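You operate a simulated robot arm through the tools that you are given. There is no shell and no other tool. Be economical: measure what you need, move in short steps, check, and stop when the job is done.

The job below is to be done with a simulated two-armed robot. You get a single attempt, and the scene is never put back.

JOB
Close the sliding lid. Put the green-headed peg on the port rear bench top away on the stern end of the long bench. Take the cloth from the port rear bench top and put it on the store bench. Put one of the pads from the top of the steps on the table end of the side bench. Put the carton from the tall table top on the side bench top. Switch the cart brake off. Press the near stem button two times. Take the yellow-headed rivet and put it on the black steel plate on the left wall bench. Put one of the weights from the left wall bench on the free end of the bending bench. Any order will do. Set down upright: carton, weight. The cart brake goes to its stop.

The check looks at the end state, three seconds after you hand in, the way a careful person would. Anything else that was tipped, shoved, dropped, spilled or broken makes it a failure. Lids that push on must go on centred and level and be pressed home; caps that screw on are set level and turned clockwise until they are tight. Flat cloth is picked up by pressing the open fingertips on it (5 to 10 N) and closing them slowly along it; thin cloth reads only 2 to 8 mm in the jaws.

ROBOT AND FRAMES
Two 7-joint arms with two-finger parallel grippers on one trunk, on a base that drives. Base frame: it is fixed to the floor where the robot stands at the start and does not move with it; the origin is under the middle of the robot, x ahead of it, y to its left, z up; the surface under the hand at the start is at about z = 86. Units: cm, rad, N and s.
The left shoulder is at the start at [6, 14.3, 95.1], the right one opposite. With the tool pointing down near the work surface each hand reaches from about 32 to 74 cm from the robot's upright axis, wherever it stands, measured 20 degrees to its own side. Places, roughly: cart brake [-1140, -500, 30]; carton (13x8x8 cm) [-360, -20, 100]; cloth (11x7x3 cm) [70, -380, 90]; free end of the bending bench [-400, -540, 90]; green-headed peg (3x3x7 cm) [70, -330, 90]; near stem button [-1060, -510, 100]; pad (6x6x2 cm) [-420, -190, 50]; pad (6x6x3 cm) [-440, -180, 50]; side bench [-140, 60, 90]; sliding lid [80, 0, 90]; steel plate (7x7x2 cm) [-630, -570, 90]; stern end of the long bench [-920, -380, 50]; store bench [-80, -560, 90]; table end of the side bench [-210, 60, 90]; weight (11x5x7 cm) [-890, -580, 90]; yellow-headed rivet (3x3x8 cm) [-900, -380, 50]. Payload 1.57 kg a hand.
The tool frame of a hand sits at the grasp point between the pads (the TCP): z along the fingers, y along the line on which they close. The tips reach 3 cm beyond it. Largest opening 11 cm; finger width 2.4, thickness 1.2; the body of the gripper, 4.8 by 11.2 cm, starts 7.8 cm behind the TCP.
Orientation is that of the tool frame in the base frame, as a unit quaternion [x, y, z, w]. With the fingers straight down and closing along the base's y, the tool's x points along the base's -x, its y along +y and its z along -z.

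CONTROLS
- The arms move only by the tool jog_arm. It takes "left_rows", "right_rows" or both (then of equal length, played together; a hand with none holds still); each is a list of rows, each a list of 3 entries, a list of its own where there are three numbers: the turn, a rotation vector about the tool's x, y, z in units of 6 degrees (1.0 is 6 degrees), then the shift along the tool's x, y, z in units of 40 mm (1.0 is 40 mm), then the opening in per cent of the stroke, from 0 (shut) to 100 (fully open). In form: [[[rx, ry, rz], [tx, ty, tz], claw], ...]. A call has 1 to 12 rows; each row shifts and turns the commanded pose from where the row before left it, along the tool's axes as they then stand. A call with a number of a shift or a turn outside -1 to 1 is refused whole. A row lasts 0.2 s, in which the tool goes at most 5 cm and 0.15 rad; a call with a longer step from one row to the next is refused whole, and so is a gripper value outside its range. A pose out of reach is approached as far as the arm can. The call stops where the force on the tool passes 40 N (or 10 N more than at its start, if that is more) or the arm is blocked; 0.2 s more then pass. Each finger travels about 4.5 cm/s and halts on what it meets, pressing with about 27 N; the grip force reading is that of the motor and also rises with nothing between the fingers. The clock runs only during rows and for 0.2 s after the last one: add rows that do not move to give the fingers time. It gives the time, the measured TCP pose, the force on the tool (base axes), the opening and the grip force at its end, in the units of the frame above (readings bear some noise), with the torque about the TCP (base axes, N m) and any sound that the robot's microphone picked up.
- Cameras (640 x 400 px; columns grow to the right, rows downward): "scene" is now at [1.98, 4.13, 154.08]; the picture's right is [0.52, -0.85, -0.00], its down [-0.71, -0.44, -0.55] and it looks along [0.47, 0.29, -0.83] (base axes); focal length 215 px, centre (320, 200). "left" rides on the left gripper at [7, -1.6, -14.1] in its tool frame; the picture's right is [0.23, 0.97, 0.00], its down [-0.86, 0.20, -0.48] and it looks along [-0.47, 0.11, 0.88] (tool axes); focal length 222 px, centre (320, 200). "right" rides on the right gripper at [7, 1.6, -14.1] in its tool frame; the picture's right is [-0.23, 0.97, 0.00], its down [-0.85, -0.20, -0.48] and it looks along [-0.47, -0.11, 0.88] (tool axes); focal length 222 px, centre (320, 200). There is no depth. A picture from a camera that has moved, and an enlarged one, comes with that camera's place and axes in the base frame and with its lens. The place of the scene camera against the robot may be out by one fixed shift of up to 1.8 cm in any direction.
- camera(camera): a new picture of that camera. No time passes.
- move_column(by): slides the trunk up (or, below 0, down) by that many cm; the arms and the scene camera ride with it, the base frame stays. It gives what a move gives, with no picture.
- base_move(legs): drives the robot by 1 to 6 legs, each [ahead, left, turn to the left] in cm, cm and rad, along the robot's own axes; the way and the turn of a leg run together, so that a leg with both is an arc; at most 150 cm and 3.142 rad a leg. The arms and the cameras ride along, it lands a little off, and it stops where it bumps. It gives what a move gives.
- aim_head(pan, tilt): turns the head with the scene camera to pan (to the left, within 1.501 rad either way) and tilt (down, from -0.506 to 1.204), counted from straight ahead of the robot. It gives what a move gives.
- enlarge(camera, box): a new picture of the part [left, top, right, bottom] of that camera's present view, enlarged. No time passes.
- finish_job(): hands the job in; it is judged then, once.

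Go step by step. Nothing tells you exact positions but the pictures and the camera data: compare them with the known pose of the tool, close in by small moves and look again before you grip or let go. The budget is 217 turns and 208 pictures, counting those below and the enlarged ones. Unless the task says otherwise, let go and move clear before handing in.

The tools are called after ">>>" as name(argument=value, ...) on one line, values as JSON. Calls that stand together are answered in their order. jog_arm: Moves the arms, as the interface text tells. Its arguments: {"type":"object","properties":{"left_rows":{"type":"array","items":{"type":"array"}},"right_rows":{"type":"array","items":{"type":"array"}}},"required":[]} The other tools are called the same way: move_column (by) slides the trunk up or down; base_move (legs) drives the base; aim_head (pan, tilt) turns the head that bears the scene camera; camera (camera) takes a picture; enlarge (camera, box) takes an enlarged picture of a part of a camera's view; finish_job () hands the job in.

At the start:

```text
t: 0.0
left_eef_pos: [46.76, 28.29, 112.33]
left_tool_rot: [0.001, 1.0, 0.0, 0.0]
left_force: [-0.1, -0.3, 0.4]
left_wrist_torque: [0.03, -0.02, -0.01]
left_opening: 10.99
left_gripper_force: 0.0
right_eef_pos: [54.56, -24.94, 109.88]
right_tool_rot: [-0.001, 1.0, -0.001, 0.001]
right_force: [-0.2, 0.6, 1.1]
right_wrist_torque: [0.0, 0.01, -0.04]
right_opening: 10.99
right_gripper_force: 0.1
trunk travel left (down, up): [-55.0, 4.0]
robot x, y, heading: [-0.07, -0.18, 0.001]
head pan, tilt: [0.552, 0.988]
```

scene: 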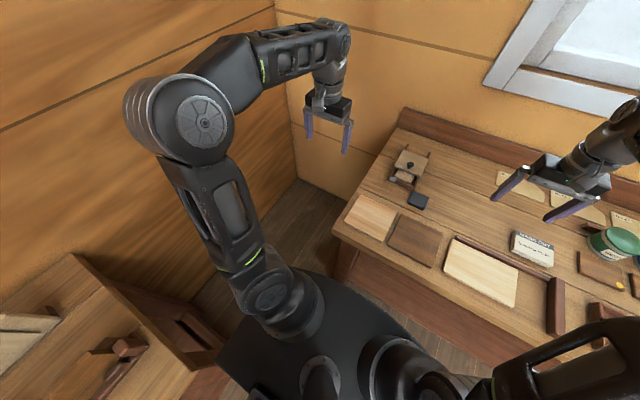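
right: 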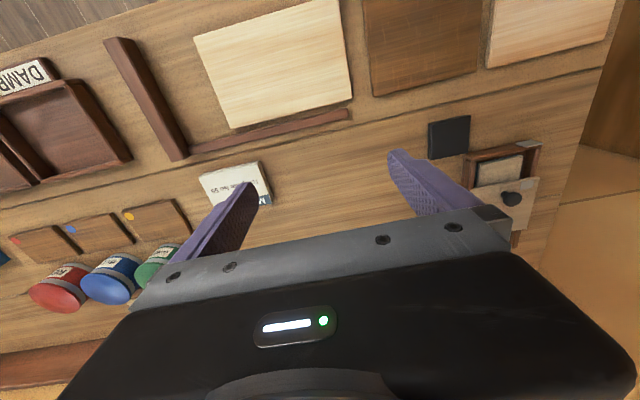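
left: 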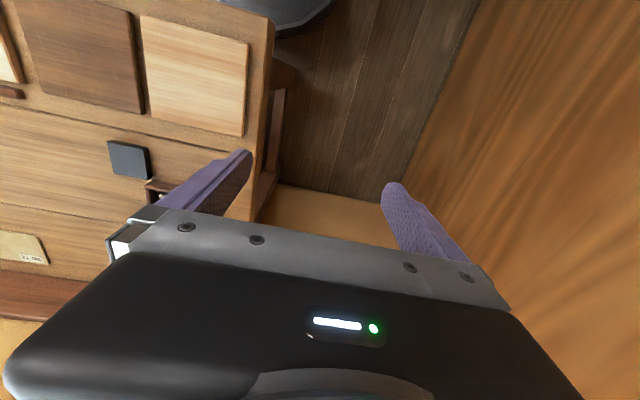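

The small box with a knobbed sliding lid seems to be near [73, 5, 88]. I'll look closer.

>>> enlarge(camera="scene", box=[340, 120, 480, 220])

>>> enlarge(camera="right", box=[400, 90, 580, 250])

```text
4.00 times, centred on (410, 170) of scene
camera zoom: at [1.98, 4.13, 154.08], right [0.52, -0.85, 0.0], down [-0.71, -0.44, -0.55], along [0.47, 0.29, -0.83], focal length 861 px, centre (-40, 320)
```

zoom: 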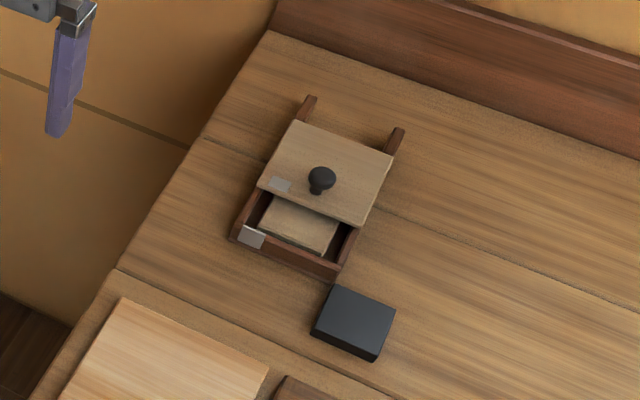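

```text
2.50 times, centred on (490, 170) of right
camera zoom: at [47.58, -23.35, 124.0], right [0.23, 0.97, 0.0], down [0.85, -0.2, 0.48], along [0.47, -0.11, -0.88], focal length 555 px, centre (-105, 275)
```

zoom: 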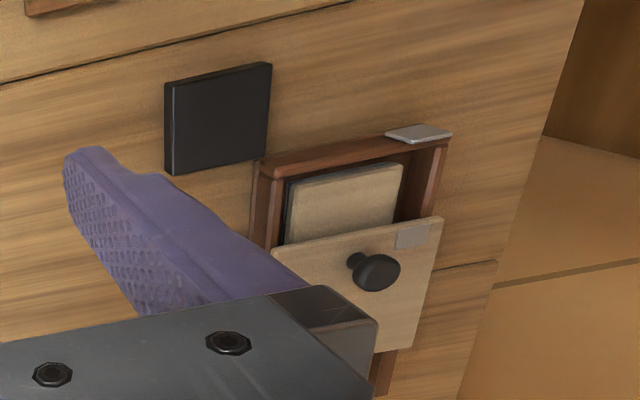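

>>> jog_arm(left_rows=[[[0, 0, 0], [-0.69, -0.8, 0.15], 100], [[0, 0, 0], [-0.69, -0.8, 0.15], 100], [[0, 0, 0], [-0.69, -0.8, 0.15], 60], [[0, 0, 0], [-0.69, -0.8, 0.15], 30], [[0, 0, 0], [-0.69, -0.8, 0.15], 0], [[0, 0, 0], [-0.69, -0.8, 0.15], 0], [[0, 0, 0], [-0.69, -0.8, 0.15], 0], [[0, 0, 0], [0, 0, 0], 0]])

>>> camera(camera="left")

>>> camera(camera="scene")

```text
t: 1.8
left_eef_pos: [56.49, 16.88, 110.15]
left_tool_rot: [0.0, 1.0, 0.0, 0.001]
left_force: [1.0, 0.6, 0.2]
left_wrist_torque: [-0.02, -0.01, 0.01]
left_opening: 0.0
left_gripper_force: 5.4
left hand out of reach, approached as far as the arm can: row 4, 5, 6, 7
right_eef_pos: [54.47, -25.06, 109.93]
right_tool_rot: [0.0, 1.0, 0.0, 0.0]
right_force: [0.6, 0.0, 0.3]
right_wrist_torque: [0.01, 0.02, -0.01]
right_opening: 11.01
right_gripper_force: 0.0
trunk travel left (down, up): [-55.0, 4.0]
robot x, y, heading: [-0.01, 0.16, -0.0]
head pan, tilt: [0.552, 0.988]
```

```text
202 pictures are left
camera left: at [49.58, 15.39, 124.32], right [-0.23, 0.97, 0.0], down [0.85, 0.2, 0.48], along [0.47, 0.11, -0.88], focal length 222 px, centre (320, 200)
```

left: 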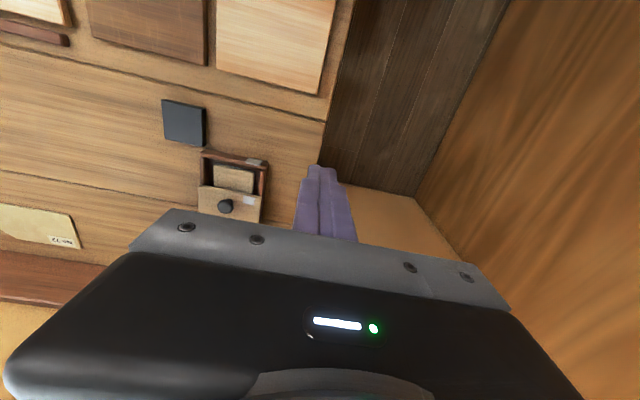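

```text
201 pictures are left
camera scene: at [1.98, 4.13, 154.08], right [0.52, -0.85, 0.0], down [-0.71, -0.44, -0.55], along [0.47, 0.29, -0.83], focal length 215 px, centre (320, 200)
```

scene: 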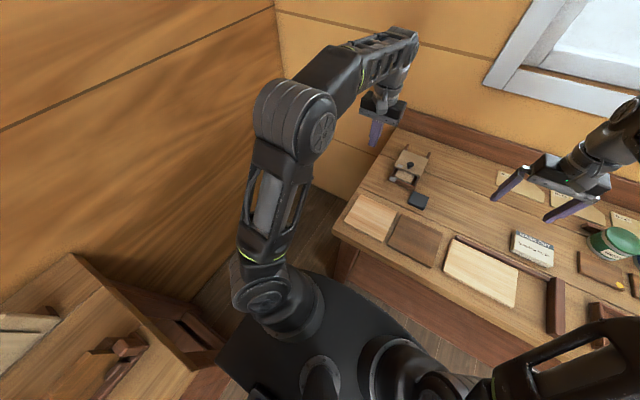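

>>> aim_head(pan=0, tilt=1.2)

>>> camera(camera="scene")

```text
t: 2.8
left_eef_pos: [56.54, 16.98, 110.22]
left_tool_rot: [0.0, 1.0, 0.0, 0.001]
left_force: [-0.1, -0.2, 0.5]
left_wrist_torque: [0.0, 0.01, 0.02]
left_opening: 0.0
left_gripper_force: 21.6
right_eef_pos: [54.4, -24.94, 109.92]
right_tool_rot: [0.0, 1.0, 0.001, 0.0]
right_force: [0.8, -0.4, 0.0]
right_wrist_torque: [-0.01, 0.0, 0.0]
right_opening: 10.99
right_gripper_force: 0.1
trunk travel left (down, up): [-55.0, 4.0]
robot x, y, heading: [-0.15, 0.12, 0.004]
head pan, tilt: [0.0, 1.201]
```

```text
200 pictures are left
camera scene: at [1.58, 0.44, 152.73], right [0.0, -1.0, 0.0], down [-0.93, 0.0, -0.36], along [0.36, 0.0, -0.93], focal length 215 px, centre (320, 200)
```

scene: 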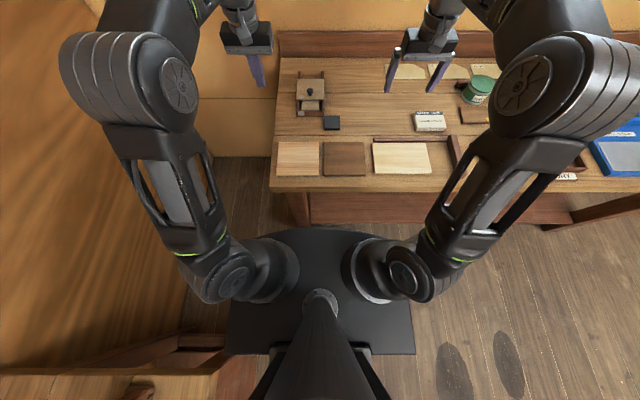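

>>> base_move(legs=[[9, 0, 0]])

```text
t: 4.0
left_eef_pos: [65.03, 17.03, 110.19]
left_tool_rot: [0.0, 1.0, 0.0, 0.002]
left_force: [-1.2, 0.5, 0.0]
left_wrist_torque: [0.0, -0.02, 0.0]
left_opening: 0.0
left_gripper_force: 21.9
right_eef_pos: [62.99, -25.04, 110.02]
right_tool_rot: [0.0, 1.0, 0.0, 0.001]
right_force: [0.0, -0.2, 0.0]
right_wrist_torque: [0.0, -0.01, -0.02]
right_opening: 10.97
right_gripper_force: 0.0
trunk travel left (down, up): [-55.0, 4.0]
robot x, y, heading: [8.88, -0.13, -0.0]
head pan, tilt: [0.0, 1.201]
stopped in leg 1: the robot was blocked; the commanded pose is now the measured one
```

>>> jog_arm(left_rows=[[[0, 0, 0], [-0.47, -0.82, 0], 30], [[0, 0, 0], [-0.47, -0.82, 0], 40], [[0, 0, 0], [-0.47, -0.82, 0.3], 40], [[0, 0, 0], [-0.47, -0.82, 0.7], 40], [[0, 0, 0], [0, 0, 0.7], 40], [[0, 0, 0], [0, 0, 0], 40]])

>>> camera(camera="left")

>>> camera(camera="right")

```text
t: 5.4
left_eef_pos: [68.56, 11.14, 103.77]
left_tool_rot: [0.0, 1.0, 0.0, 0.0]
left_force: [-0.1, 0.0, 0.1]
left_wrist_torque: [0.03, 0.0, -0.04]
left_opening: 4.41
left_gripper_force: 0.2
left hand out of reach, approached as far as the arm can: row 1, 2, 3
right_eef_pos: [63.18, -25.05, 109.83]
right_tool_rot: [0.0, 1.0, 0.0, 0.0]
right_force: [0.0, 0.0, -0.4]
right_wrist_torque: [-0.03, 0.01, 0.03]
right_opening: 11.02
right_gripper_force: 0.0
trunk travel left (down, up): [-55.0, 4.0]
robot x, y, heading: [8.74, 0.11, 0.004]
head pan, tilt: [0.0, 1.201]
```

```text
199 pictures are left
camera left: at [61.52, 9.62, 117.83], right [-0.23, 0.97, 0.0], down [0.85, 0.2, 0.48], along [0.47, 0.11, -0.88], focal length 222 px, centre (320, 200)
```

left: 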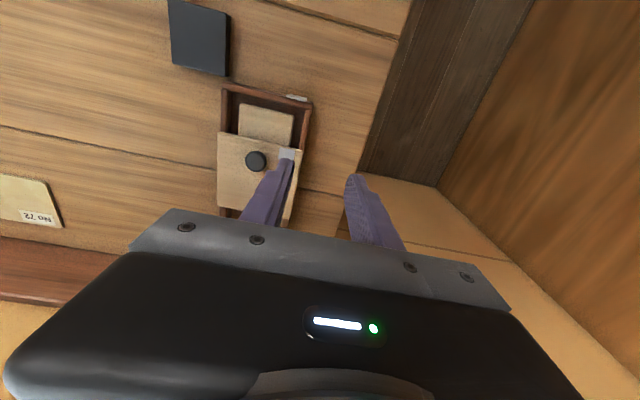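

```text
198 pictures are left
camera right: at [56.28, -23.38, 123.95], right [0.23, 0.97, 0.0], down [0.86, -0.2, 0.48], along [0.47, -0.11, -0.88], focal length 222 px, centre (320, 200)
```

right: 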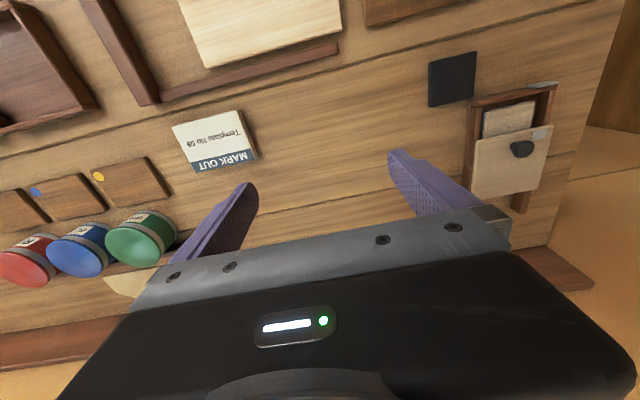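

>>> jog_arm(left_rows=[[[0, 0, 0], [-0.3, -0.6, 0], 40], [[0, 0, 0], [-0.3, -0.6, 0], 40], [[0, 0, 0], [-0.3, -0.6, 0.4], 40], [[0, 0, 0], [0, 0, 0.6], 40], [[0, 0, 0], [0, 0, 0.6], 40], [[0, 0, 0], [0, 0, 0], 40]])

>>> camera(camera="left")

>>> camera(camera="right")

```text
t: 6.8
left_eef_pos: [71.62, 4.94, 97.55]
left_tool_rot: [0.0, 1.0, 0.001, 0.001]
left_force: [0.1, -0.2, -0.3]
left_wrist_torque: [-0.04, -0.02, -0.02]
left_opening: 4.39
left_gripper_force: 0.1
left hand out of reach, approached as far as the arm can: row 3
right_eef_pos: [63.17, -25.06, 109.9]
right_tool_rot: [0.0, 1.0, 0.0, 0.0]
right_force: [0.2, 0.0, -0.5]
right_wrist_torque: [0.01, -0.02, 0.0]
right_opening: 11.0
right_gripper_force: 0.1
trunk travel left (down, up): [-55.0, 4.0]
robot x, y, heading: [8.72, -0.18, 0.001]
head pan, tilt: [0.0, 1.201]
```

```text
197 pictures are left
camera left: at [64.73, 3.27, 111.77], right [-0.23, 0.97, 0.0], down [0.85, 0.2, 0.48], along [0.47, 0.11, -0.88], focal length 222 px, centre (320, 200)
```

left: 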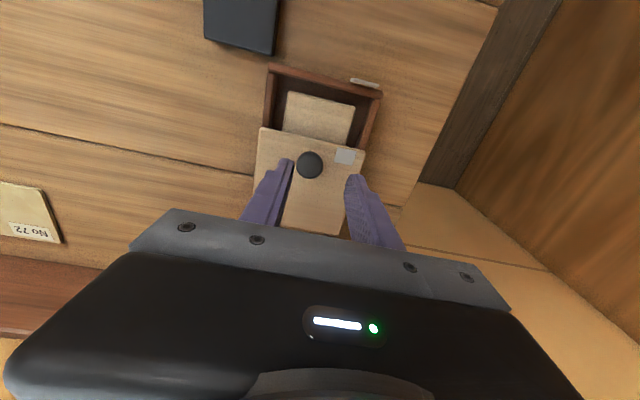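

```text
196 pictures are left
camera right: at [56.25, -23.35, 123.97], right [0.23, 0.97, 0.0], down [0.86, -0.2, 0.48], along [0.47, -0.11, -0.88], focal length 222 px, centre (320, 200)
```

right: 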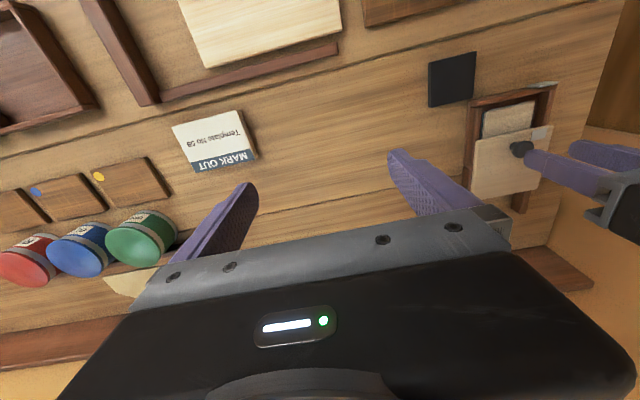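

>>> jog_arm(left_rows=[[[0, 0, 0], [-0.17, -0.26, 0], 40], [[0, 0, 0], [0, 0, 0.5], 40], [[0, 0, 0], [0, 0, 0.5], 40], [[0, 0, 0], [0, 0, 0.08], 40], [[0, 0, 0], [0, 0, 0], 0], [[0, 0, 0], [0, 0, 0], 0], [[0, 0, 0], [0, 0, 0], 0]])

>>> enlarge(camera="left", box=[200, 40, 440, 240])

```text
t: 8.4
left_eef_pos: [72.23, 4.0, 93.37]
left_tool_rot: [0.001, 1.0, 0.001, 0.0]
left_force: [-0.6, 4.1, -0.4]
left_wrist_torque: [0.12, -0.11, 0.0]
left_opening: 2.5
left_gripper_force: 29.6
right_eef_pos: [63.05, -25.09, 109.95]
right_tool_rot: [0.0, 1.0, 0.0, 0.0]
right_force: [-0.4, 0.3, -0.5]
right_wrist_torque: [-0.01, -0.03, -0.03]
right_opening: 11.02
right_gripper_force: 0.1
trunk travel left (down, up): [-55.0, 4.0]
robot x, y, heading: [8.84, 0.23, -0.004]
head pan, tilt: [0.0, 1.201]
```

```text
2.00 times, centred on (320, 140) of left
camera zoom: at [65.43, 2.32, 107.51], right [-0.23, 0.97, 0.0], down [0.85, 0.2, 0.48], along [0.47, 0.11, -0.88], focal length 444 px, centre (320, 320)
```

zoom: 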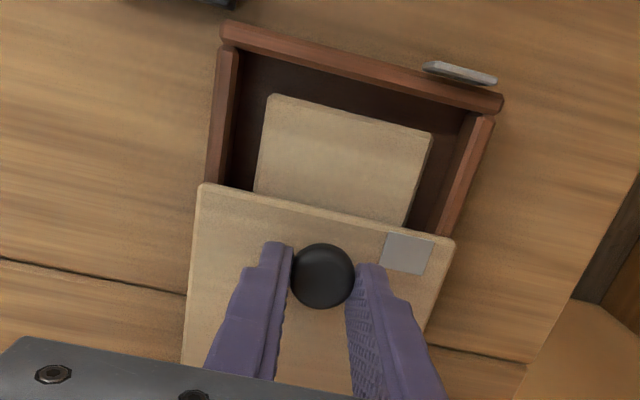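

>>> jog_arm(left_rows=[[[0, 0, 0], [0.25, 0, 0], 0], [[0, 0, 0], [0.25, 0, 0], 0], [[0, 0, 0], [0.25, 0, 0], 0], [[0, 0, 0], [0.25, 0, 0], 0]])

>>> enlarge(camera="left", box=[200, 40, 440, 240])

```text
t: 9.4
left_eef_pos: [68.19, 4.0, 93.17]
left_tool_rot: [0.0, 1.0, 0.001, 0.001]
left_force: [-0.2, 8.0, -0.1]
left_wrist_torque: [0.15, -0.4, 0.05]
left_opening: 2.47
left_gripper_force: 36.6
right_eef_pos: [63.05, -24.93, 109.91]
right_tool_rot: [0.001, 1.0, 0.0, 0.0]
right_force: [0.1, 0.0, -0.3]
right_wrist_torque: [-0.03, 0.0, -0.02]
right_opening: 11.01
right_gripper_force: 0.1
trunk travel left (down, up): [-55.0, 4.0]
robot x, y, heading: [8.39, 0.21, 0.001]
head pan, tilt: [0.0, 1.201]
```

```text
2.00 times, centred on (320, 140) of left
camera zoom: at [61.37, 2.31, 107.51], right [-0.23, 0.97, 0.0], down [0.85, 0.2, 0.48], along [0.47, 0.11, -0.88], focal length 444 px, centre (320, 320)
```

zoom: 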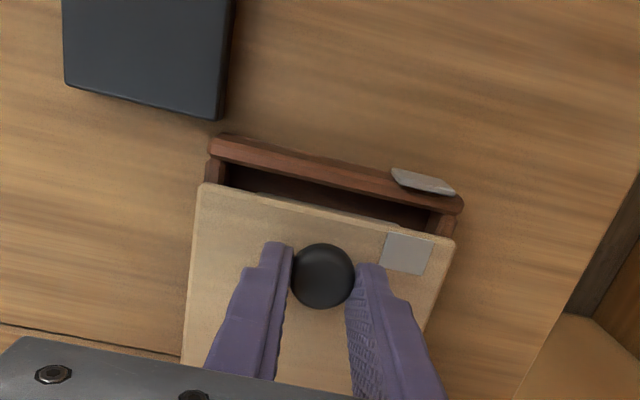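

>>> jog_arm(left_rows=[[[0, 0, 0], [0.12, 0.02, 0], 0], [[0, 0, 0], [0.12, 0.02, 0], 0], [[0, 0, 0], [0.12, 0, 0], 0], [[0, 0, 0], [0.12, 0, 0], 0], [[0, 0, 0], [0.12, 0, 0], 0], [[0, 0, 0], [0.12, 0, 0], 0]])

>>> enlarge(camera="left", box=[200, 40, 440, 240])

```text
t: 10.8
left_eef_pos: [66.09, 3.87, 93.48]
left_tool_rot: [0.0, 1.0, 0.0, 0.007]
left_force: [32.9, 1.3, 1.0]
left_wrist_torque: [0.05, -0.77, 0.02]
left_opening: 2.52
left_gripper_force: 37.3
right_eef_pos: [63.32, -25.0, 109.73]
right_tool_rot: [0.0, 1.0, 0.0, -0.001]
right_force: [-0.1, -0.7, -0.4]
right_wrist_torque: [0.0, -0.03, -0.02]
right_opening: 11.01
right_gripper_force: 0.0
trunk travel left (down, up): [-55.0, 4.0]
robot x, y, heading: [8.32, -0.18, -0.0]
head pan, tilt: [0.0, 1.201]
```

```text
2.00 times, centred on (320, 140) of left
camera zoom: at [58.98, 2.38, 107.49], right [-0.23, 0.97, 0.0], down [0.85, 0.2, 0.49], along [0.48, 0.11, -0.87], focal length 444 px, centre (320, 320)
```

zoom: 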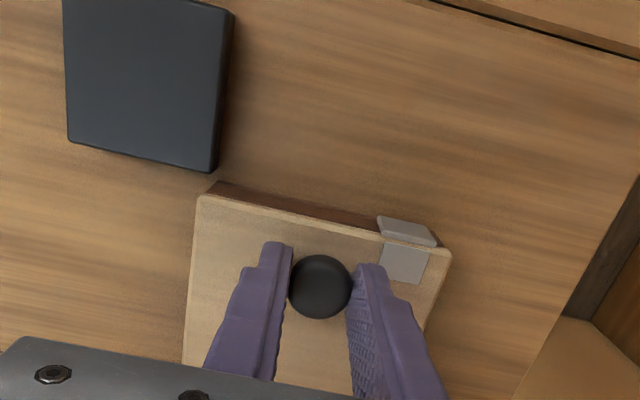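

The lid is home against its stop. Release and lift away.

>>> jog_arm(left_rows=[[[0, 0, 0], [-0.12, 0, 0], 0], [[0, 0, 0], [0, 0, 0], 40], [[0, 0, 0], [0, 0, 0], 45], [[0, 0, 0], [0, 0, -0.8], 45], [[0, 0, 0], [0, 0, -1], 45], [[0, 0, 0], [0.8, 0, -0.8], 45], [[0, 0, 0], [1, 0, -0.4], 45], [[0, 0, 0], [1, 0, 0], 45]])

>>> enlarge(camera="left", box=[200, 0, 440, 200])

```text
t: 12.6
left_eef_pos: [54.44, 3.9, 105.43]
left_tool_rot: [0.0, 1.0, 0.001, 0.001]
left_force: [-0.7, -0.2, 0.0]
left_wrist_torque: [0.0, 0.01, 0.01]
left_opening: 4.94
left_gripper_force: 0.0
right_eef_pos: [63.02, -25.0, 109.98]
right_tool_rot: [0.0, 1.0, 0.0, 0.0]
right_force: [-0.1, -0.4, 0.7]
right_wrist_torque: [0.02, -0.02, -0.03]
right_opening: 11.01
right_gripper_force: 0.0
trunk travel left (down, up): [-55.0, 4.0]
robot x, y, heading: [8.99, -0.01, -0.003]
head pan, tilt: [0.0, 1.201]
```

```text
2.00 times, centred on (320, 100) of left
camera zoom: at [47.58, 2.32, 119.6], right [-0.23, 0.97, 0.0], down [0.85, 0.2, 0.48], along [0.47, 0.11, -0.88], focal length 444 px, centre (320, 400)
```

zoom: 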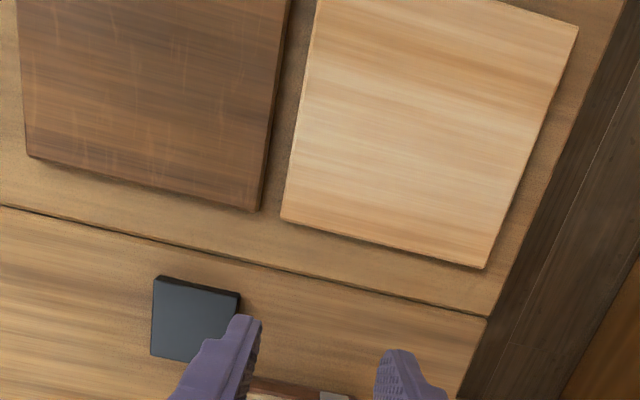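

Lid is closed. Now retract, back off the bench and survey toward the port rear bench ([70,-350]).

>>> jog_arm(left_rows=[[[0, 0, 0], [0.5, 0.8, -0.3], 100], [[0, 0, 0], [0.5, 0.8, -0.3], 100], [[0, 0, 0], [0.5, 0.8, -0.3], 100], [[0, 0, 0], [0.5, 0.8, -0.3], 100]], right_rows=[[[0, 0, 0], [1, 0, -0.2], 100], [[0, 0, 0], [1, 0, 0], 100], [[0, 0, 0], [1, 0, 0], 100], [[0, 0, 0], [1, 0, 0], 100]])

>>> base_move(legs=[[-35, 0, 0]])

>>> aim_head(pan=-1.3, tilt=0.3)

>>> camera(camera="scene")

```text
t: 13.6
left_eef_pos: [46.34, 16.82, 110.18]
left_tool_rot: [0.0, 1.0, 0.001, 0.002]
left_force: [-0.3, -0.5, 0.7]
left_wrist_torque: [-0.02, -0.02, -0.02]
left_opening: 10.99
left_gripper_force: 0.1
right_eef_pos: [46.84, -25.0, 110.69]
right_tool_rot: [0.001, 1.0, 0.0, 0.001]
right_force: [0.1, -0.8, 0.2]
right_wrist_torque: [0.0, -0.01, 0.03]
right_opening: 11.0
right_gripper_force: 0.0
trunk travel left (down, up): [-55.0, 4.0]
robot x, y, heading: [8.65, -0.21, -0.002]
head pan, tilt: [0.0, 1.201]
```

```text
t: 15.9
left_eef_pos: [10.77, 16.78, 110.29]
left_tool_rot: [-0.001, 1.0, 0.0, 0.001]
left_force: [-0.2, 1.0, 0.2]
left_wrist_torque: [0.0, 0.0, -0.01]
left_opening: 11.0
left_gripper_force: 0.0
right_eef_pos: [11.65, -24.86, 110.71]
right_tool_rot: [-0.001, 1.0, 0.0, 0.0]
right_force: [-0.2, -0.3, -0.1]
right_wrist_torque: [0.01, -0.02, 0.01]
right_opening: 11.0
right_gripper_force: 0.1
trunk travel left (down, up): [-55.0, 4.0]
robot x, y, heading: [-26.87, 0.05, 0.002]
head pan, tilt: [0.0, 1.201]
```

```text
t: 17.4
left_eef_pos: [10.93, 16.75, 110.14]
left_tool_rot: [-0.001, 1.0, -0.001, 0.0]
left_force: [0.3, -0.1, -0.1]
left_wrist_torque: [0.0, 0.0, -0.01]
left_opening: 11.03
left_gripper_force: 0.1
right_eef_pos: [11.61, -25.02, 110.69]
right_tool_rot: [0.0, 1.0, 0.0, -0.001]
right_force: [0.1, -0.3, -0.9]
right_wrist_torque: [-0.03, 0.04, -0.01]
right_opening: 11.0
right_gripper_force: 0.0
trunk travel left (down, up): [-55.0, 4.0]
robot x, y, heading: [-27.02, 0.27, 0.003]
head pan, tilt: [-1.3, 0.3]
```

```text
191 pictures are left
camera scene: at [-28.42, -8.57, 159.94], right [-0.96, -0.27, 0.0], down [-0.08, 0.29, -0.96], along [0.26, -0.92, -0.3], focal length 215 px, centre (320, 200)
```

scene: 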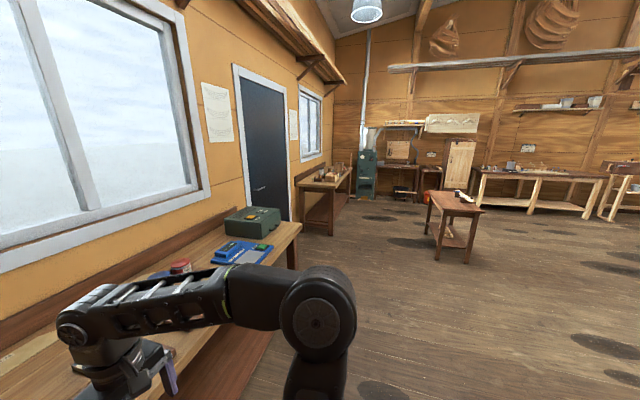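

>>> base_move(legs=[[0, -150, 0], [0, -150, 0], [0, -50, 0]])

>>> aim_head(pan=0, tilt=0.6)

>>> camera(camera="scene")

```text
t: 34.4
left_eef_pos: [12.5, -333.37, 110.12]
left_tool_rot: [-0.003, 1.0, 0.0, 0.001]
left_force: [-0.3, 0.4, 0.0]
left_wrist_torque: [0.03, 0.01, 0.0]
left_opening: 11.01
left_gripper_force: 0.1
right_eef_pos: [13.39, -375.12, 110.69]
right_tool_rot: [-0.003, 1.0, 0.0, 0.0]
right_force: [-0.6, -0.2, -0.1]
right_wrist_torque: [0.03, -0.02, -0.02]
right_opening: 11.02
right_gripper_force: 0.0
trunk travel left (down, up): [-55.0, 4.0]
robot x, y, heading: [-25.11, -350.39, 0.005]
head pan, tilt: [-1.3, 0.3]
```

```text
t: 35.9
left_eef_pos: [12.56, -333.28, 110.19]
left_tool_rot: [-0.003, 1.0, 0.0, 0.001]
left_force: [-0.2, 0.8, 0.6]
left_wrist_torque: [-0.02, 0.01, -0.01]
left_opening: 10.99
left_gripper_force: 0.1
right_eef_pos: [13.25, -375.09, 110.62]
right_tool_rot: [-0.003, 1.0, 0.0, 0.0]
right_force: [1.0, 0.5, -0.1]
right_wrist_torque: [-0.01, 0.0, 0.02]
right_opening: 10.99
right_gripper_force: 0.0
trunk travel left (down, up): [-55.0, 4.0]
robot x, y, heading: [-25.38, -350.16, 0.011]
head pan, tilt: [0.0, 0.6]
```

```text
190 pictures are left
camera scene: at [-20.46, -349.77, 157.19], right [0.0, -1.0, 0.0], down [-0.56, 0.0, -0.83], along [0.83, 0.0, -0.56], focal length 215 px, centre (320, 200)
```

scene: 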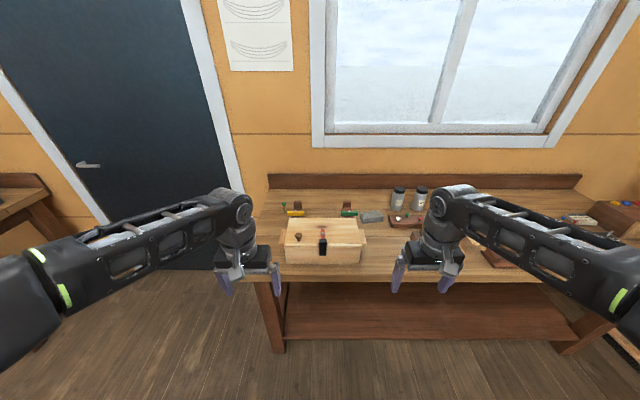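

>>> enlarge(camera="scene", box=[250, 170, 410, 270])

>>> enlarge(camera="scene", box=[400, 170, 640, 290])

```text
4.00 times, centred on (330, 220) of scene
camera zoom: at [-20.46, -349.77, 157.19], right [0.0, -1.0, 0.0], down [-0.56, 0.0, -0.83], along [0.83, 0.0, -0.56], focal length 861 px, centre (280, 120)
```

zoom: 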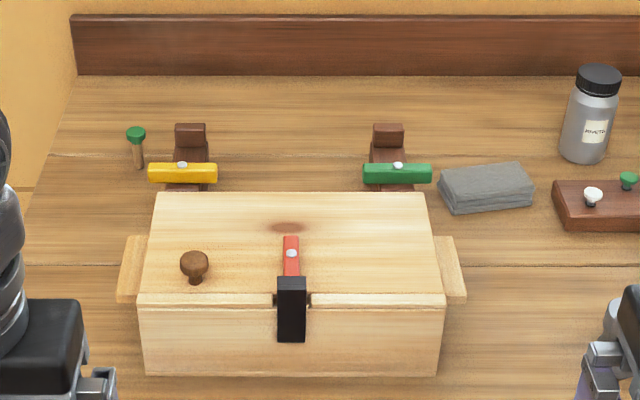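

```text
2.67 times, centred on (520, 230) of scene
camera zoom: at [-20.46, -349.77, 157.19], right [0.0, -1.0, 0.0], down [-0.56, 0.0, -0.83], along [0.83, 0.0, -0.56], focal length 574 px, centre (-213, 120)
```

zoom: 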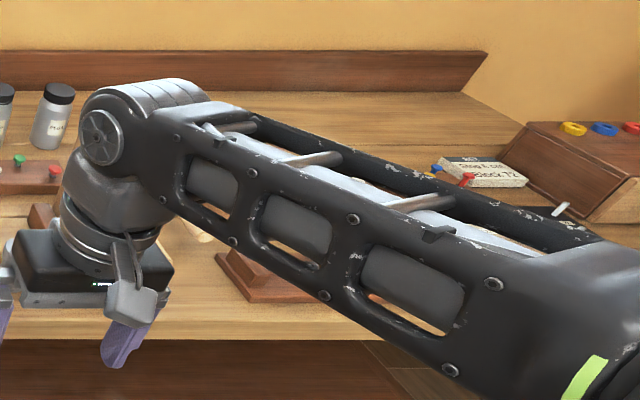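

>>> base_move(legs=[[30, 0, 0]])

>>> camera(camera="left")

>>> camera(camera="right")

```text
t: 37.9
left_eef_pos: [42.54, -333.11, 110.12]
left_tool_rot: [-0.003, 1.0, 0.0, 0.001]
left_force: [0.1, -0.9, 0.0]
left_wrist_torque: [0.0, 0.03, -0.01]
left_opening: 10.99
left_gripper_force: 0.0
right_eef_pos: [43.49, -374.79, 110.72]
right_tool_rot: [-0.004, 1.0, 0.001, 0.0]
right_force: [-0.9, 0.5, -0.4]
right_wrist_torque: [-0.01, 0.03, 0.02]
right_opening: 11.02
right_gripper_force: 0.1
trunk travel left (down, up): [-55.0, 4.0]
robot x, y, heading: [4.58, -350.06, 0.002]
head pan, tilt: [0.0, 0.6]
```

```text
187 pictures are left
camera left: at [35.77, -334.66, 124.3], right [-0.23, 0.97, 0.0], down [0.85, 0.21, 0.48], along [0.47, 0.11, -0.88], focal length 222 px, centre (320, 200)
```

left: 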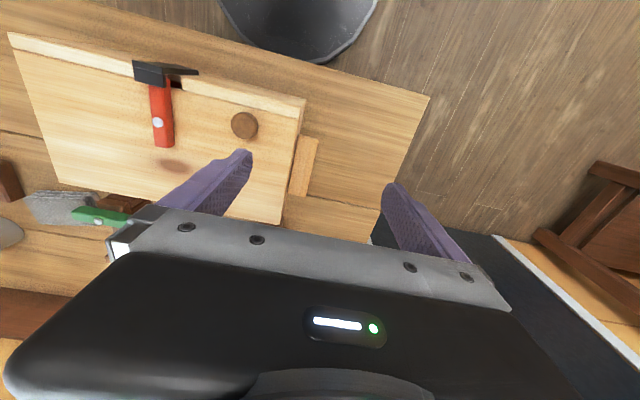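

```text
186 pictures are left
camera right: at [36.67, -373.18, 124.69], right [0.22, 0.98, 0.0], down [0.86, -0.19, 0.48], along [0.47, -0.1, -0.88], focal length 222 px, centre (320, 200)
```

right: 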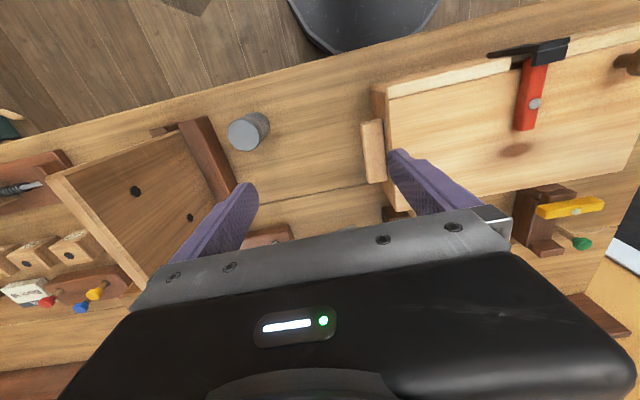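

>>> jog_arm(left_rows=[[[0, 0, 0], [-0.9, 0.21, 0.08], 60], [[0, 0, 0], [-0.9, 0.21, 0.08], 60], [[0, 0, 0], [-0.9, 0.21, 0.08], 60], [[0, 0, 0], [-0.9, 0.21, 0.08], 60], [[0, 0, 0], [-0.9, 0.21, 0.08], 60], [[0, 0, 0], [-0.9, 0.21, 0.08], 60]], right_rows=[[[0, 0, 0], [-0.6, -0.05, 0], 100], [[0, 0, 0], [-0.6, -0.05, 0], 100], [[0, 0, 0], [-0.6, -0.05, 0.3], 100], [[0, 0, 0], [-0.6, -0.05, 0.3], 100], [[0, 0, 0], [-0.6, -0.05, 0.3], 100], [[0, 0, 0], [-0.6, -0.05, 0.3], 100]])

>>> camera(camera="left")

>>> camera(camera="right")

```text
t: 39.3
left_eef_pos: [63.44, -328.01, 108.26]
left_tool_rot: [-0.003, 1.0, 0.001, 0.0]
left_force: [-0.4, -1.1, -0.2]
left_wrist_torque: [0.02, 0.02, 0.01]
left_opening: 6.6
left_gripper_force: 0.0
left hand out of reach, approached as far as the arm can: row 6
right_eef_pos: [57.98, -376.01, 105.79]
right_tool_rot: [-0.004, 1.0, 0.001, -0.001]
right_force: [1.0, 0.3, -0.1]
right_wrist_torque: [0.02, -0.01, 0.01]
right_opening: 10.98
right_gripper_force: 0.1
trunk travel left (down, up): [-55.0, 4.0]
robot x, y, heading: [4.84, -350.1, 0.005]
head pan, tilt: [0.0, 0.6]
```

```text
185 pictures are left
camera left: at [56.53, -329.75, 122.46], right [-0.23, 0.97, 0.0], down [0.85, 0.2, 0.48], along [0.47, 0.11, -0.88], focal length 222 px, centre (320, 200)
```

left: 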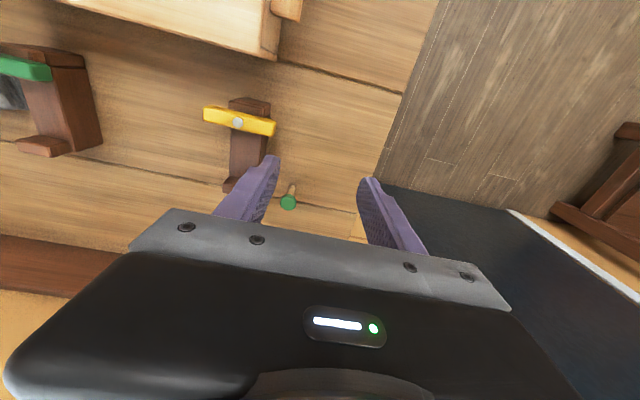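

```text
184 pictures are left
camera right: at [51.07, -374.38, 119.82], right [0.22, 0.98, 0.0], down [0.86, -0.19, 0.48], along [0.47, -0.1, -0.88], focal length 222 px, centre (320, 200)
```

right: 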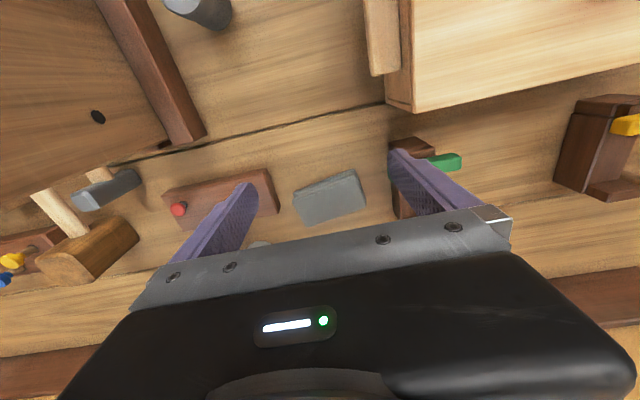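

>>> jog_arm(left_rows=[[[0, 0, 0], [-0.2, -0.16, 0.35], 45], [[0, 0, 0], [-0.4, -0.16, 0.35], 45], [[0, 0, 0], [-0.6, -0.16, 0.35], 45], [[0, 0, 0], [-0.6, -0.16, 0.35], 45], [[0, 0, 0], [-0.7, 0, 0.35], 45], [[0, 0, 0], [0, 0, 0.35], 45], [[0, 0, 0], [0, 0, 0.35], 45], [[0, 0, 0], [0, 0, 0.35], 45], [[0, 0, 0], [0, 0, 0], 45], [[0, 0, 0], [0, 0, 0], 45], [[0, 0, 0], [0, 0, 0], 45], [[0, 0, 0], [0, 0, 0], 45]], right_rows=[[[0, 0, -1], [0, 0, 0], 100], [[0, 0, -1], [0, 0, 0], 100], [[0, 0, -1], [0, 0, 0], 100], [[0, 0, -1], [0, 0, 0], 100], [[0, 0, -1], [0, 0, 0], 100], [[0, 0, -1], [0, 0, 0], 100], [[0, 0, -1], [0, 0, 0], 100], [[0, 0, -1], [0, 0, 0], 100], [[0, 0, -1], [0, 0, 0], 100], [[0, 0, -1], [0, 0, 0], 100], [[0, 0, -1], [0, 0, 0], 100], [[0, 0, -1], [0, 0, 0], 100]])

>>> camera(camera="left")

```text
t: 41.9
left_eef_pos: [67.95, -329.83, 100.02]
left_tool_rot: [-0.003, 1.0, -0.001, 0.001]
left_force: [-0.2, 0.1, -0.5]
left_wrist_torque: [0.0, -0.03, 0.01]
left_opening: 4.93
left_gripper_force: 0.0
left hand out of reach, approached as far as the arm can: row 4, 5
right_eef_pos: [57.87, -375.84, 105.88]
right_tool_rot: [-0.591, 0.807, 0.001, 0.0]
right_force: [-0.3, -0.8, 0.3]
right_wrist_torque: [0.06, 0.0, 0.01]
right_opening: 10.97
right_gripper_force: 0.1
trunk travel left (down, up): [-55.0, 4.0]
robot x, y, heading: [4.77, -349.67, 0.012]
head pan, tilt: [0.0, 0.6]
```

```text
183 pictures are left
camera left: at [61.17, -331.55, 114.17], right [-0.23, 0.97, 0.0], down [0.85, 0.21, 0.48], along [0.47, 0.11, -0.88], focal length 222 px, centre (320, 200)
```

left: 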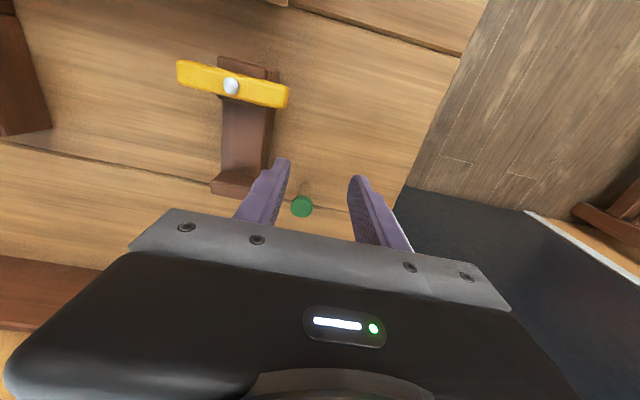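

>>> base_move(legs=[[3, 0, 0]])

>>> jog_arm(left_rows=[[[0, 0, 0], [-0.3, -0.1, 0.1], 45], [[0, 0, 0], [-0.3, -0.1, 0.3], 45], [[0, 0, 0], [-0.15, 0, 0.35], 45], [[0, 0, 0], [0, 0, 0], 45]], right_rows=[[[0, 0, -1], [0, 0, 0], 100], [[0, 0, -1], [0, 0, 0], 100], [[0, 0, -1], [0, 0, 0], 100], [[0, 0, -1], [0, 0, 0], 100]])

>>> camera(camera="left")

>>> camera(camera="right")

```text
t: 42.8
left_eef_pos: [71.11, -329.87, 99.88]
left_tool_rot: [-0.004, 1.0, 0.0, 0.0]
left_force: [-0.1, 0.7, -0.4]
left_wrist_torque: [-0.02, 0.06, -0.02]
left_opening: 4.94
left_gripper_force: 0.0
right_eef_pos: [61.02, -375.95, 105.59]
right_tool_rot: [-0.591, 0.807, 0.001, 0.0]
right_force: [-0.2, 0.5, -0.6]
right_wrist_torque: [0.0, 0.08, 0.0]
right_opening: 11.02
right_gripper_force: 0.1
trunk travel left (down, up): [-55.0, 4.0]
robot x, y, heading: [7.98, -349.87, 0.009]
head pan, tilt: [0.0, 0.6]
```

```text
t: 43.8
left_eef_pos: [74.02, -330.59, 97.13]
left_tool_rot: [-0.004, 1.0, 0.001, 0.001]
left_force: [0.1, -0.2, 0.4]
left_wrist_torque: [0.05, 0.0, -0.01]
left_opening: 4.97
left_gripper_force: 0.0
right_eef_pos: [60.85, -375.89, 105.9]
right_tool_rot: [0.746, -0.666, 0.0, 0.0]
right_force: [0.4, 0.3, 0.5]
right_wrist_torque: [-0.02, -0.05, 0.01]
right_opening: 10.99
right_gripper_force: 0.1
trunk travel left (down, up): [-55.0, 4.0]
robot x, y, heading: [7.92, -349.8, 0.009]
head pan, tilt: [0.0, 0.6]
```

```text
182 pictures are left
camera left: at [67.14, -332.33, 111.17], right [-0.23, 0.97, 0.0], down [0.85, 0.21, 0.48], along [0.47, 0.11, -0.88], focal length 222 px, centre (320, 200)
```

left: 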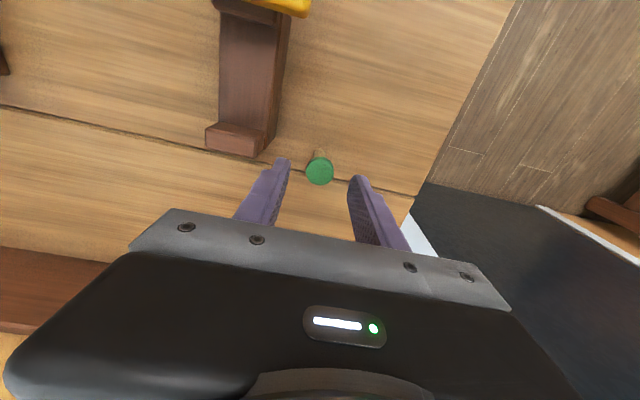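

```text
181 pictures are left
camera right: at [60.1, -382.96, 119.88], right [-0.99, 0.11, 0.0], down [0.1, 0.87, 0.48], along [0.05, 0.48, -0.88], focal length 222 px, centre (320, 200)
```

right: 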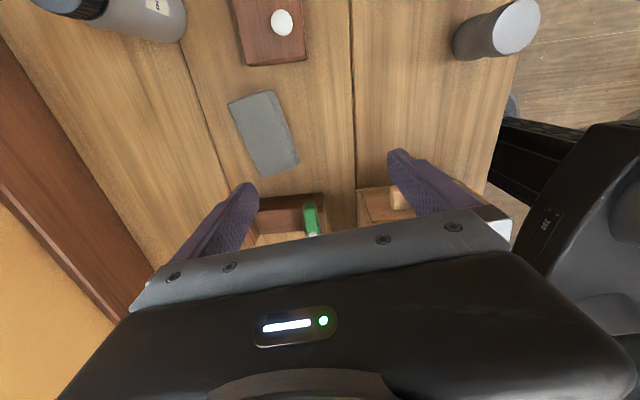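

>>> jog_arm(left_rows=[[[0, 0, 0], [0, -0.03, 0.45], 45], [[0, 0, 0], [0, 0, 0.45], 45], [[0, 0, 0], [0, 0, 0.45], 45], [[0, 0, 0], [0, 0, 0.4], 45], [[0, 0, 0], [0, 0, 0], 0], [[0, 0, 0], [0, 0, 0], 0], [[0, 0, 0], [0, 0, 0], 0]], right_rows=[[[0, 0, 0], [0.1, -0.46, 0], 100], [[0, 0, 0], [0.1, -0.46, 0], 100], [[0, 0, 0], [0.1, -0.46, 0.3], 100], [[0, 0, 0], [0.1, -0.46, 0.5], 100], [[0, 0, -0.4], [0, 0, 0.6], 100], [[0, 0, 0], [0, 0, 0.6], 100], [[0, 0, 0], [0, 0, 0.6], 100]])

>>> camera(camera="left")

>>> camera(camera="right")

```text
t: 45.4
left_eef_pos: [74.0, -330.77, 90.01]
left_tool_rot: [-0.004, 1.0, 0.0, 0.001]
left_force: [0.8, -0.1, 0.5]
left_wrist_torque: [-0.02, -0.02, -0.01]
left_opening: 2.41
left_gripper_force: 26.2
right_eef_pos: [68.44, -376.81, 95.33]
right_tool_rot: [0.76, -0.65, 0.0, 0.0]
right_force: [-0.4, -0.1, -0.7]
right_wrist_torque: [0.03, 0.02, 0.0]
right_opening: 11.0
right_gripper_force: 0.0
trunk travel left (down, up): [-55.0, 4.0]
robot x, y, heading: [7.75, -349.87, 0.008]
head pan, tilt: [0.0, 0.6]
```

```text
180 pictures are left
camera left: at [67.13, -332.43, 104.18], right [-0.23, 0.97, 0.0], down [0.85, 0.21, 0.48], along [0.47, 0.11, -0.88], focal length 222 px, centre (320, 200)
```

left: 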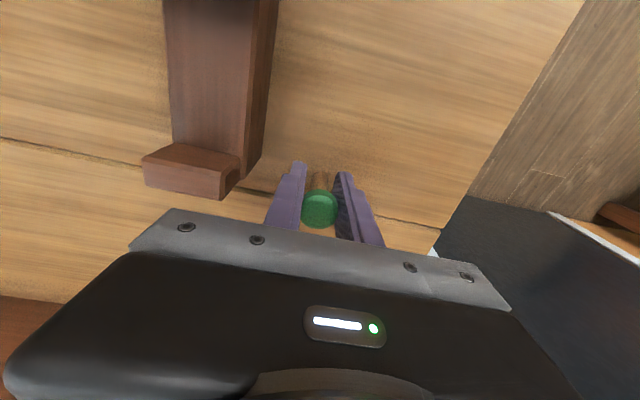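

```text
179 pictures are left
camera right: at [67.97, -383.75, 109.45], right [-1.0, 0.07, 0.0], down [0.07, 0.88, 0.48], along [0.04, 0.48, -0.88], focal length 222 px, centre (320, 200)
```

right: 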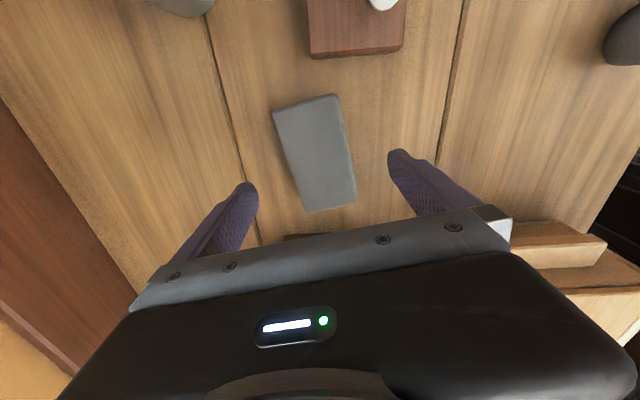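

>>> jog_arm(left_rows=[[[0, 0, 0], [0, 0, -0.5], 0], [[0, 0, 0], [0, 0, -0.7], 0], [[0, 0, 0], [0, 0, -0.7], 0], [[0, 0, 0], [0, 0, -0.7], 0], [[0, 0, 0], [0, 0, 0], 0], [[0, 0, 0], [0, 0, 0], 0]], right_rows=[[[0, 0, 0], [0.2, -0.11, 0.2], 100], [[0, 0, 0], [0, 0, 0.4], 100], [[0, 0, 0], [0, 0, 0.4], 100], [[0, 0, 0], [0, 0, 0.2], 100], [[0, 0, 0], [0, 0, 0.15], 100], [[0, 0, 0], [0, 0, 0.1], 100]])

>>> camera(camera="right")

```text
t: 46.8
left_eef_pos: [73.95, -330.8, 100.3]
left_tool_rot: [-0.004, 1.0, 0.0, 0.003]
left_force: [0.3, 0.2, -0.4]
left_wrist_torque: [0.02, 0.03, 0.0]
left_opening: 2.38
left_gripper_force: 26.8
right_eef_pos: [68.82, -377.45, 89.58]
right_tool_rot: [0.759, -0.651, 0.0, 0.0]
right_force: [0.4, -0.7, 0.3]
right_wrist_torque: [0.01, 0.03, -0.01]
right_opening: 11.04
right_gripper_force: 0.0
trunk travel left (down, up): [-55.0, 4.0]
robot x, y, heading: [8.09, -350.1, 0.006]
head pan, tilt: [0.0, 0.6]
```

```text
178 pictures are left
camera right: at [68.45, -384.53, 103.65], right [-1.0, 0.07, 0.0], down [0.07, 0.88, 0.48], along [0.04, 0.48, -0.88], focal length 222 px, centre (320, 200)
```

right: 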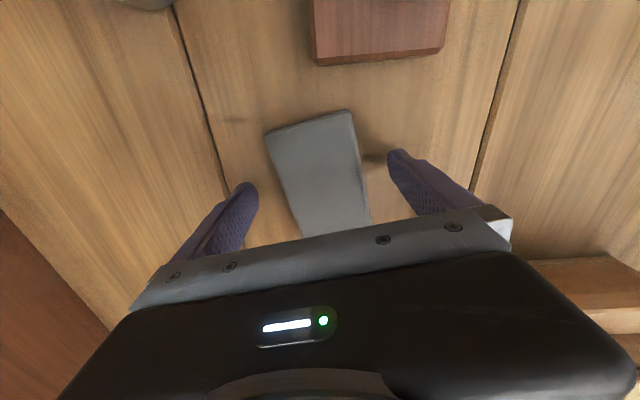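

>>> jog_arm(right_rows=[[[0, 0, 0], [0, 0, 0.05], 80], [[0, 0, 0], [0, 0, 0], 60], [[0, 0, 0], [0, 0, 0], 40], [[0, 0, 0], [0, 0, 0], 20], [[0, 0, 0], [0, 0, 0], 0], [[0, 0, 0], [0, 0, 0], 0], [[0, 0, 0], [0, 0, 0], 0], [[0, 0, 0], [0, 0, 0], 0]])

>>> camera(camera="right")

```text
t: 48.6
left_eef_pos: [74.0, -330.78, 100.4]
left_tool_rot: [-0.003, 1.0, 0.0, 0.003]
left_force: [0.4, 0.7, 0.0]
left_wrist_torque: [-0.01, -0.02, 0.04]
left_opening: 2.36
left_gripper_force: 27.0
right_eef_pos: [68.96, -377.43, 89.5]
right_tool_rot: [0.76, -0.65, 0.001, 0.0]
right_force: [-0.5, -0.3, 0.9]
right_wrist_torque: [-0.03, 0.01, 0.0]
right_opening: 6.46
right_gripper_force: 26.8
trunk travel left (down, up): [-55.0, 4.0]
robot x, y, heading: [7.76, -350.27, 0.006]
head pan, tilt: [0.0, 0.6]
```

```text
177 pictures are left
camera right: at [68.47, -384.49, 103.48], right [-1.0, 0.07, 0.0], down [0.07, 0.88, 0.48], along [0.04, 0.48, -0.88], focal length 222 px, centre (320, 200)
```

right: 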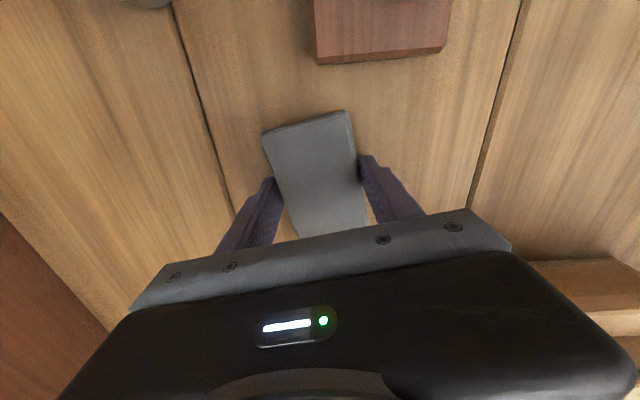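

>>> jog_arm(left_rows=[[[0, 0, 0], [0, 0, -0.8], 0], [[0, 0, 0], [0.3, 0, -0.8], 0], [[0, 0, 0], [0.6, 0, -0.5], 0], [[0, 0, 0], [0.9, 0, 0], 0], [[0, 0, 0], [0.9, 0, 0], 0], [[0, 0, 0], [0.9, 0, 0], 0]], right_rows=[[[0, 0, 0], [0, 0, -0.4], 0], [[0, 0, 0], [0, 0, -0.6], 0], [[0, 0, 0], [0, 0, -0.8], 0], [[0, 0, 0], [0, 0, -0.8], 0], [[0, 0, 0], [0, 0, -0.8], 0], [[0, 0, 0], [0, 0, -0.8], 0]])

>>> camera(camera="scene")

>>> camera(camera="right")

```text
t: 50.0
left_eef_pos: [60.66, -330.63, 102.28]
left_tool_rot: [-0.005, 1.0, 0.0, 0.001]
left_force: [0.1, 0.5, -0.7]
left_wrist_torque: [-0.03, 0.0, -0.05]
left_opening: 2.39
left_gripper_force: 26.5
left hand out of reach, approached as far as the arm can: row 1, 2
right_eef_pos: [68.57, -376.95, 105.3]
right_tool_rot: [0.761, -0.649, -0.007, 0.003]
right_force: [-0.4, 0.9, -0.1]
right_wrist_torque: [-0.07, 0.0, 0.01]
right_opening: 6.45
right_gripper_force: 27.0
right hand out of reach, approached as far as the arm can: row 6
trunk travel left (down, up): [-55.0, 4.0]
robot x, y, heading: [7.83, -350.27, 0.009]
head pan, tilt: [0.0, 0.6]
```

```text
176 pictures are left
camera scene: at [12.55, -349.28, 157.19], right [0.01, -1.0, 0.0], down [-0.56, -0.01, -0.83], along [0.83, 0.01, -0.56], focal length 215 px, centre (320, 200)
```

scene: 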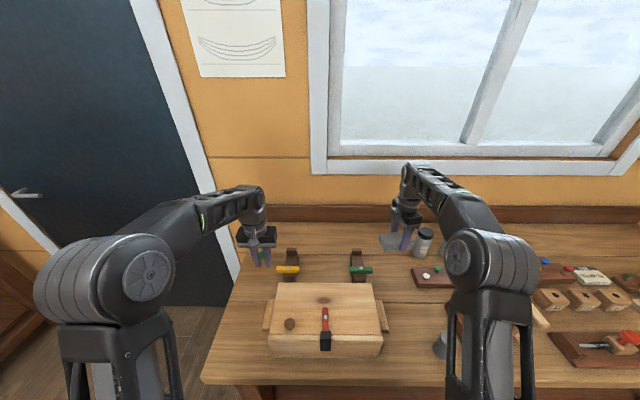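

```text
175 pictures are left
camera right: at [68.4, -384.08, 119.36], right [-1.0, 0.07, 0.01], down [0.07, 0.87, 0.48], along [0.02, 0.48, -0.88], focal length 222 px, centre (320, 200)
```

right: 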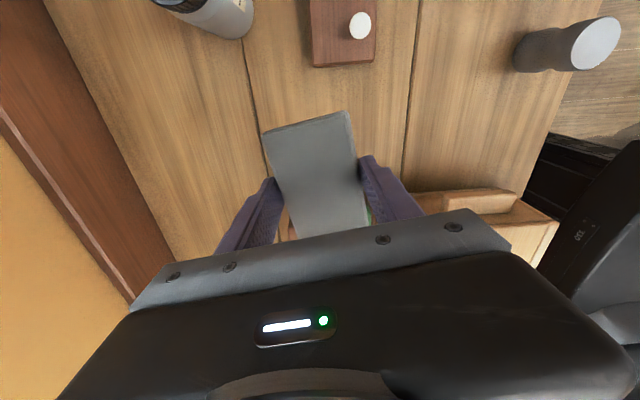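

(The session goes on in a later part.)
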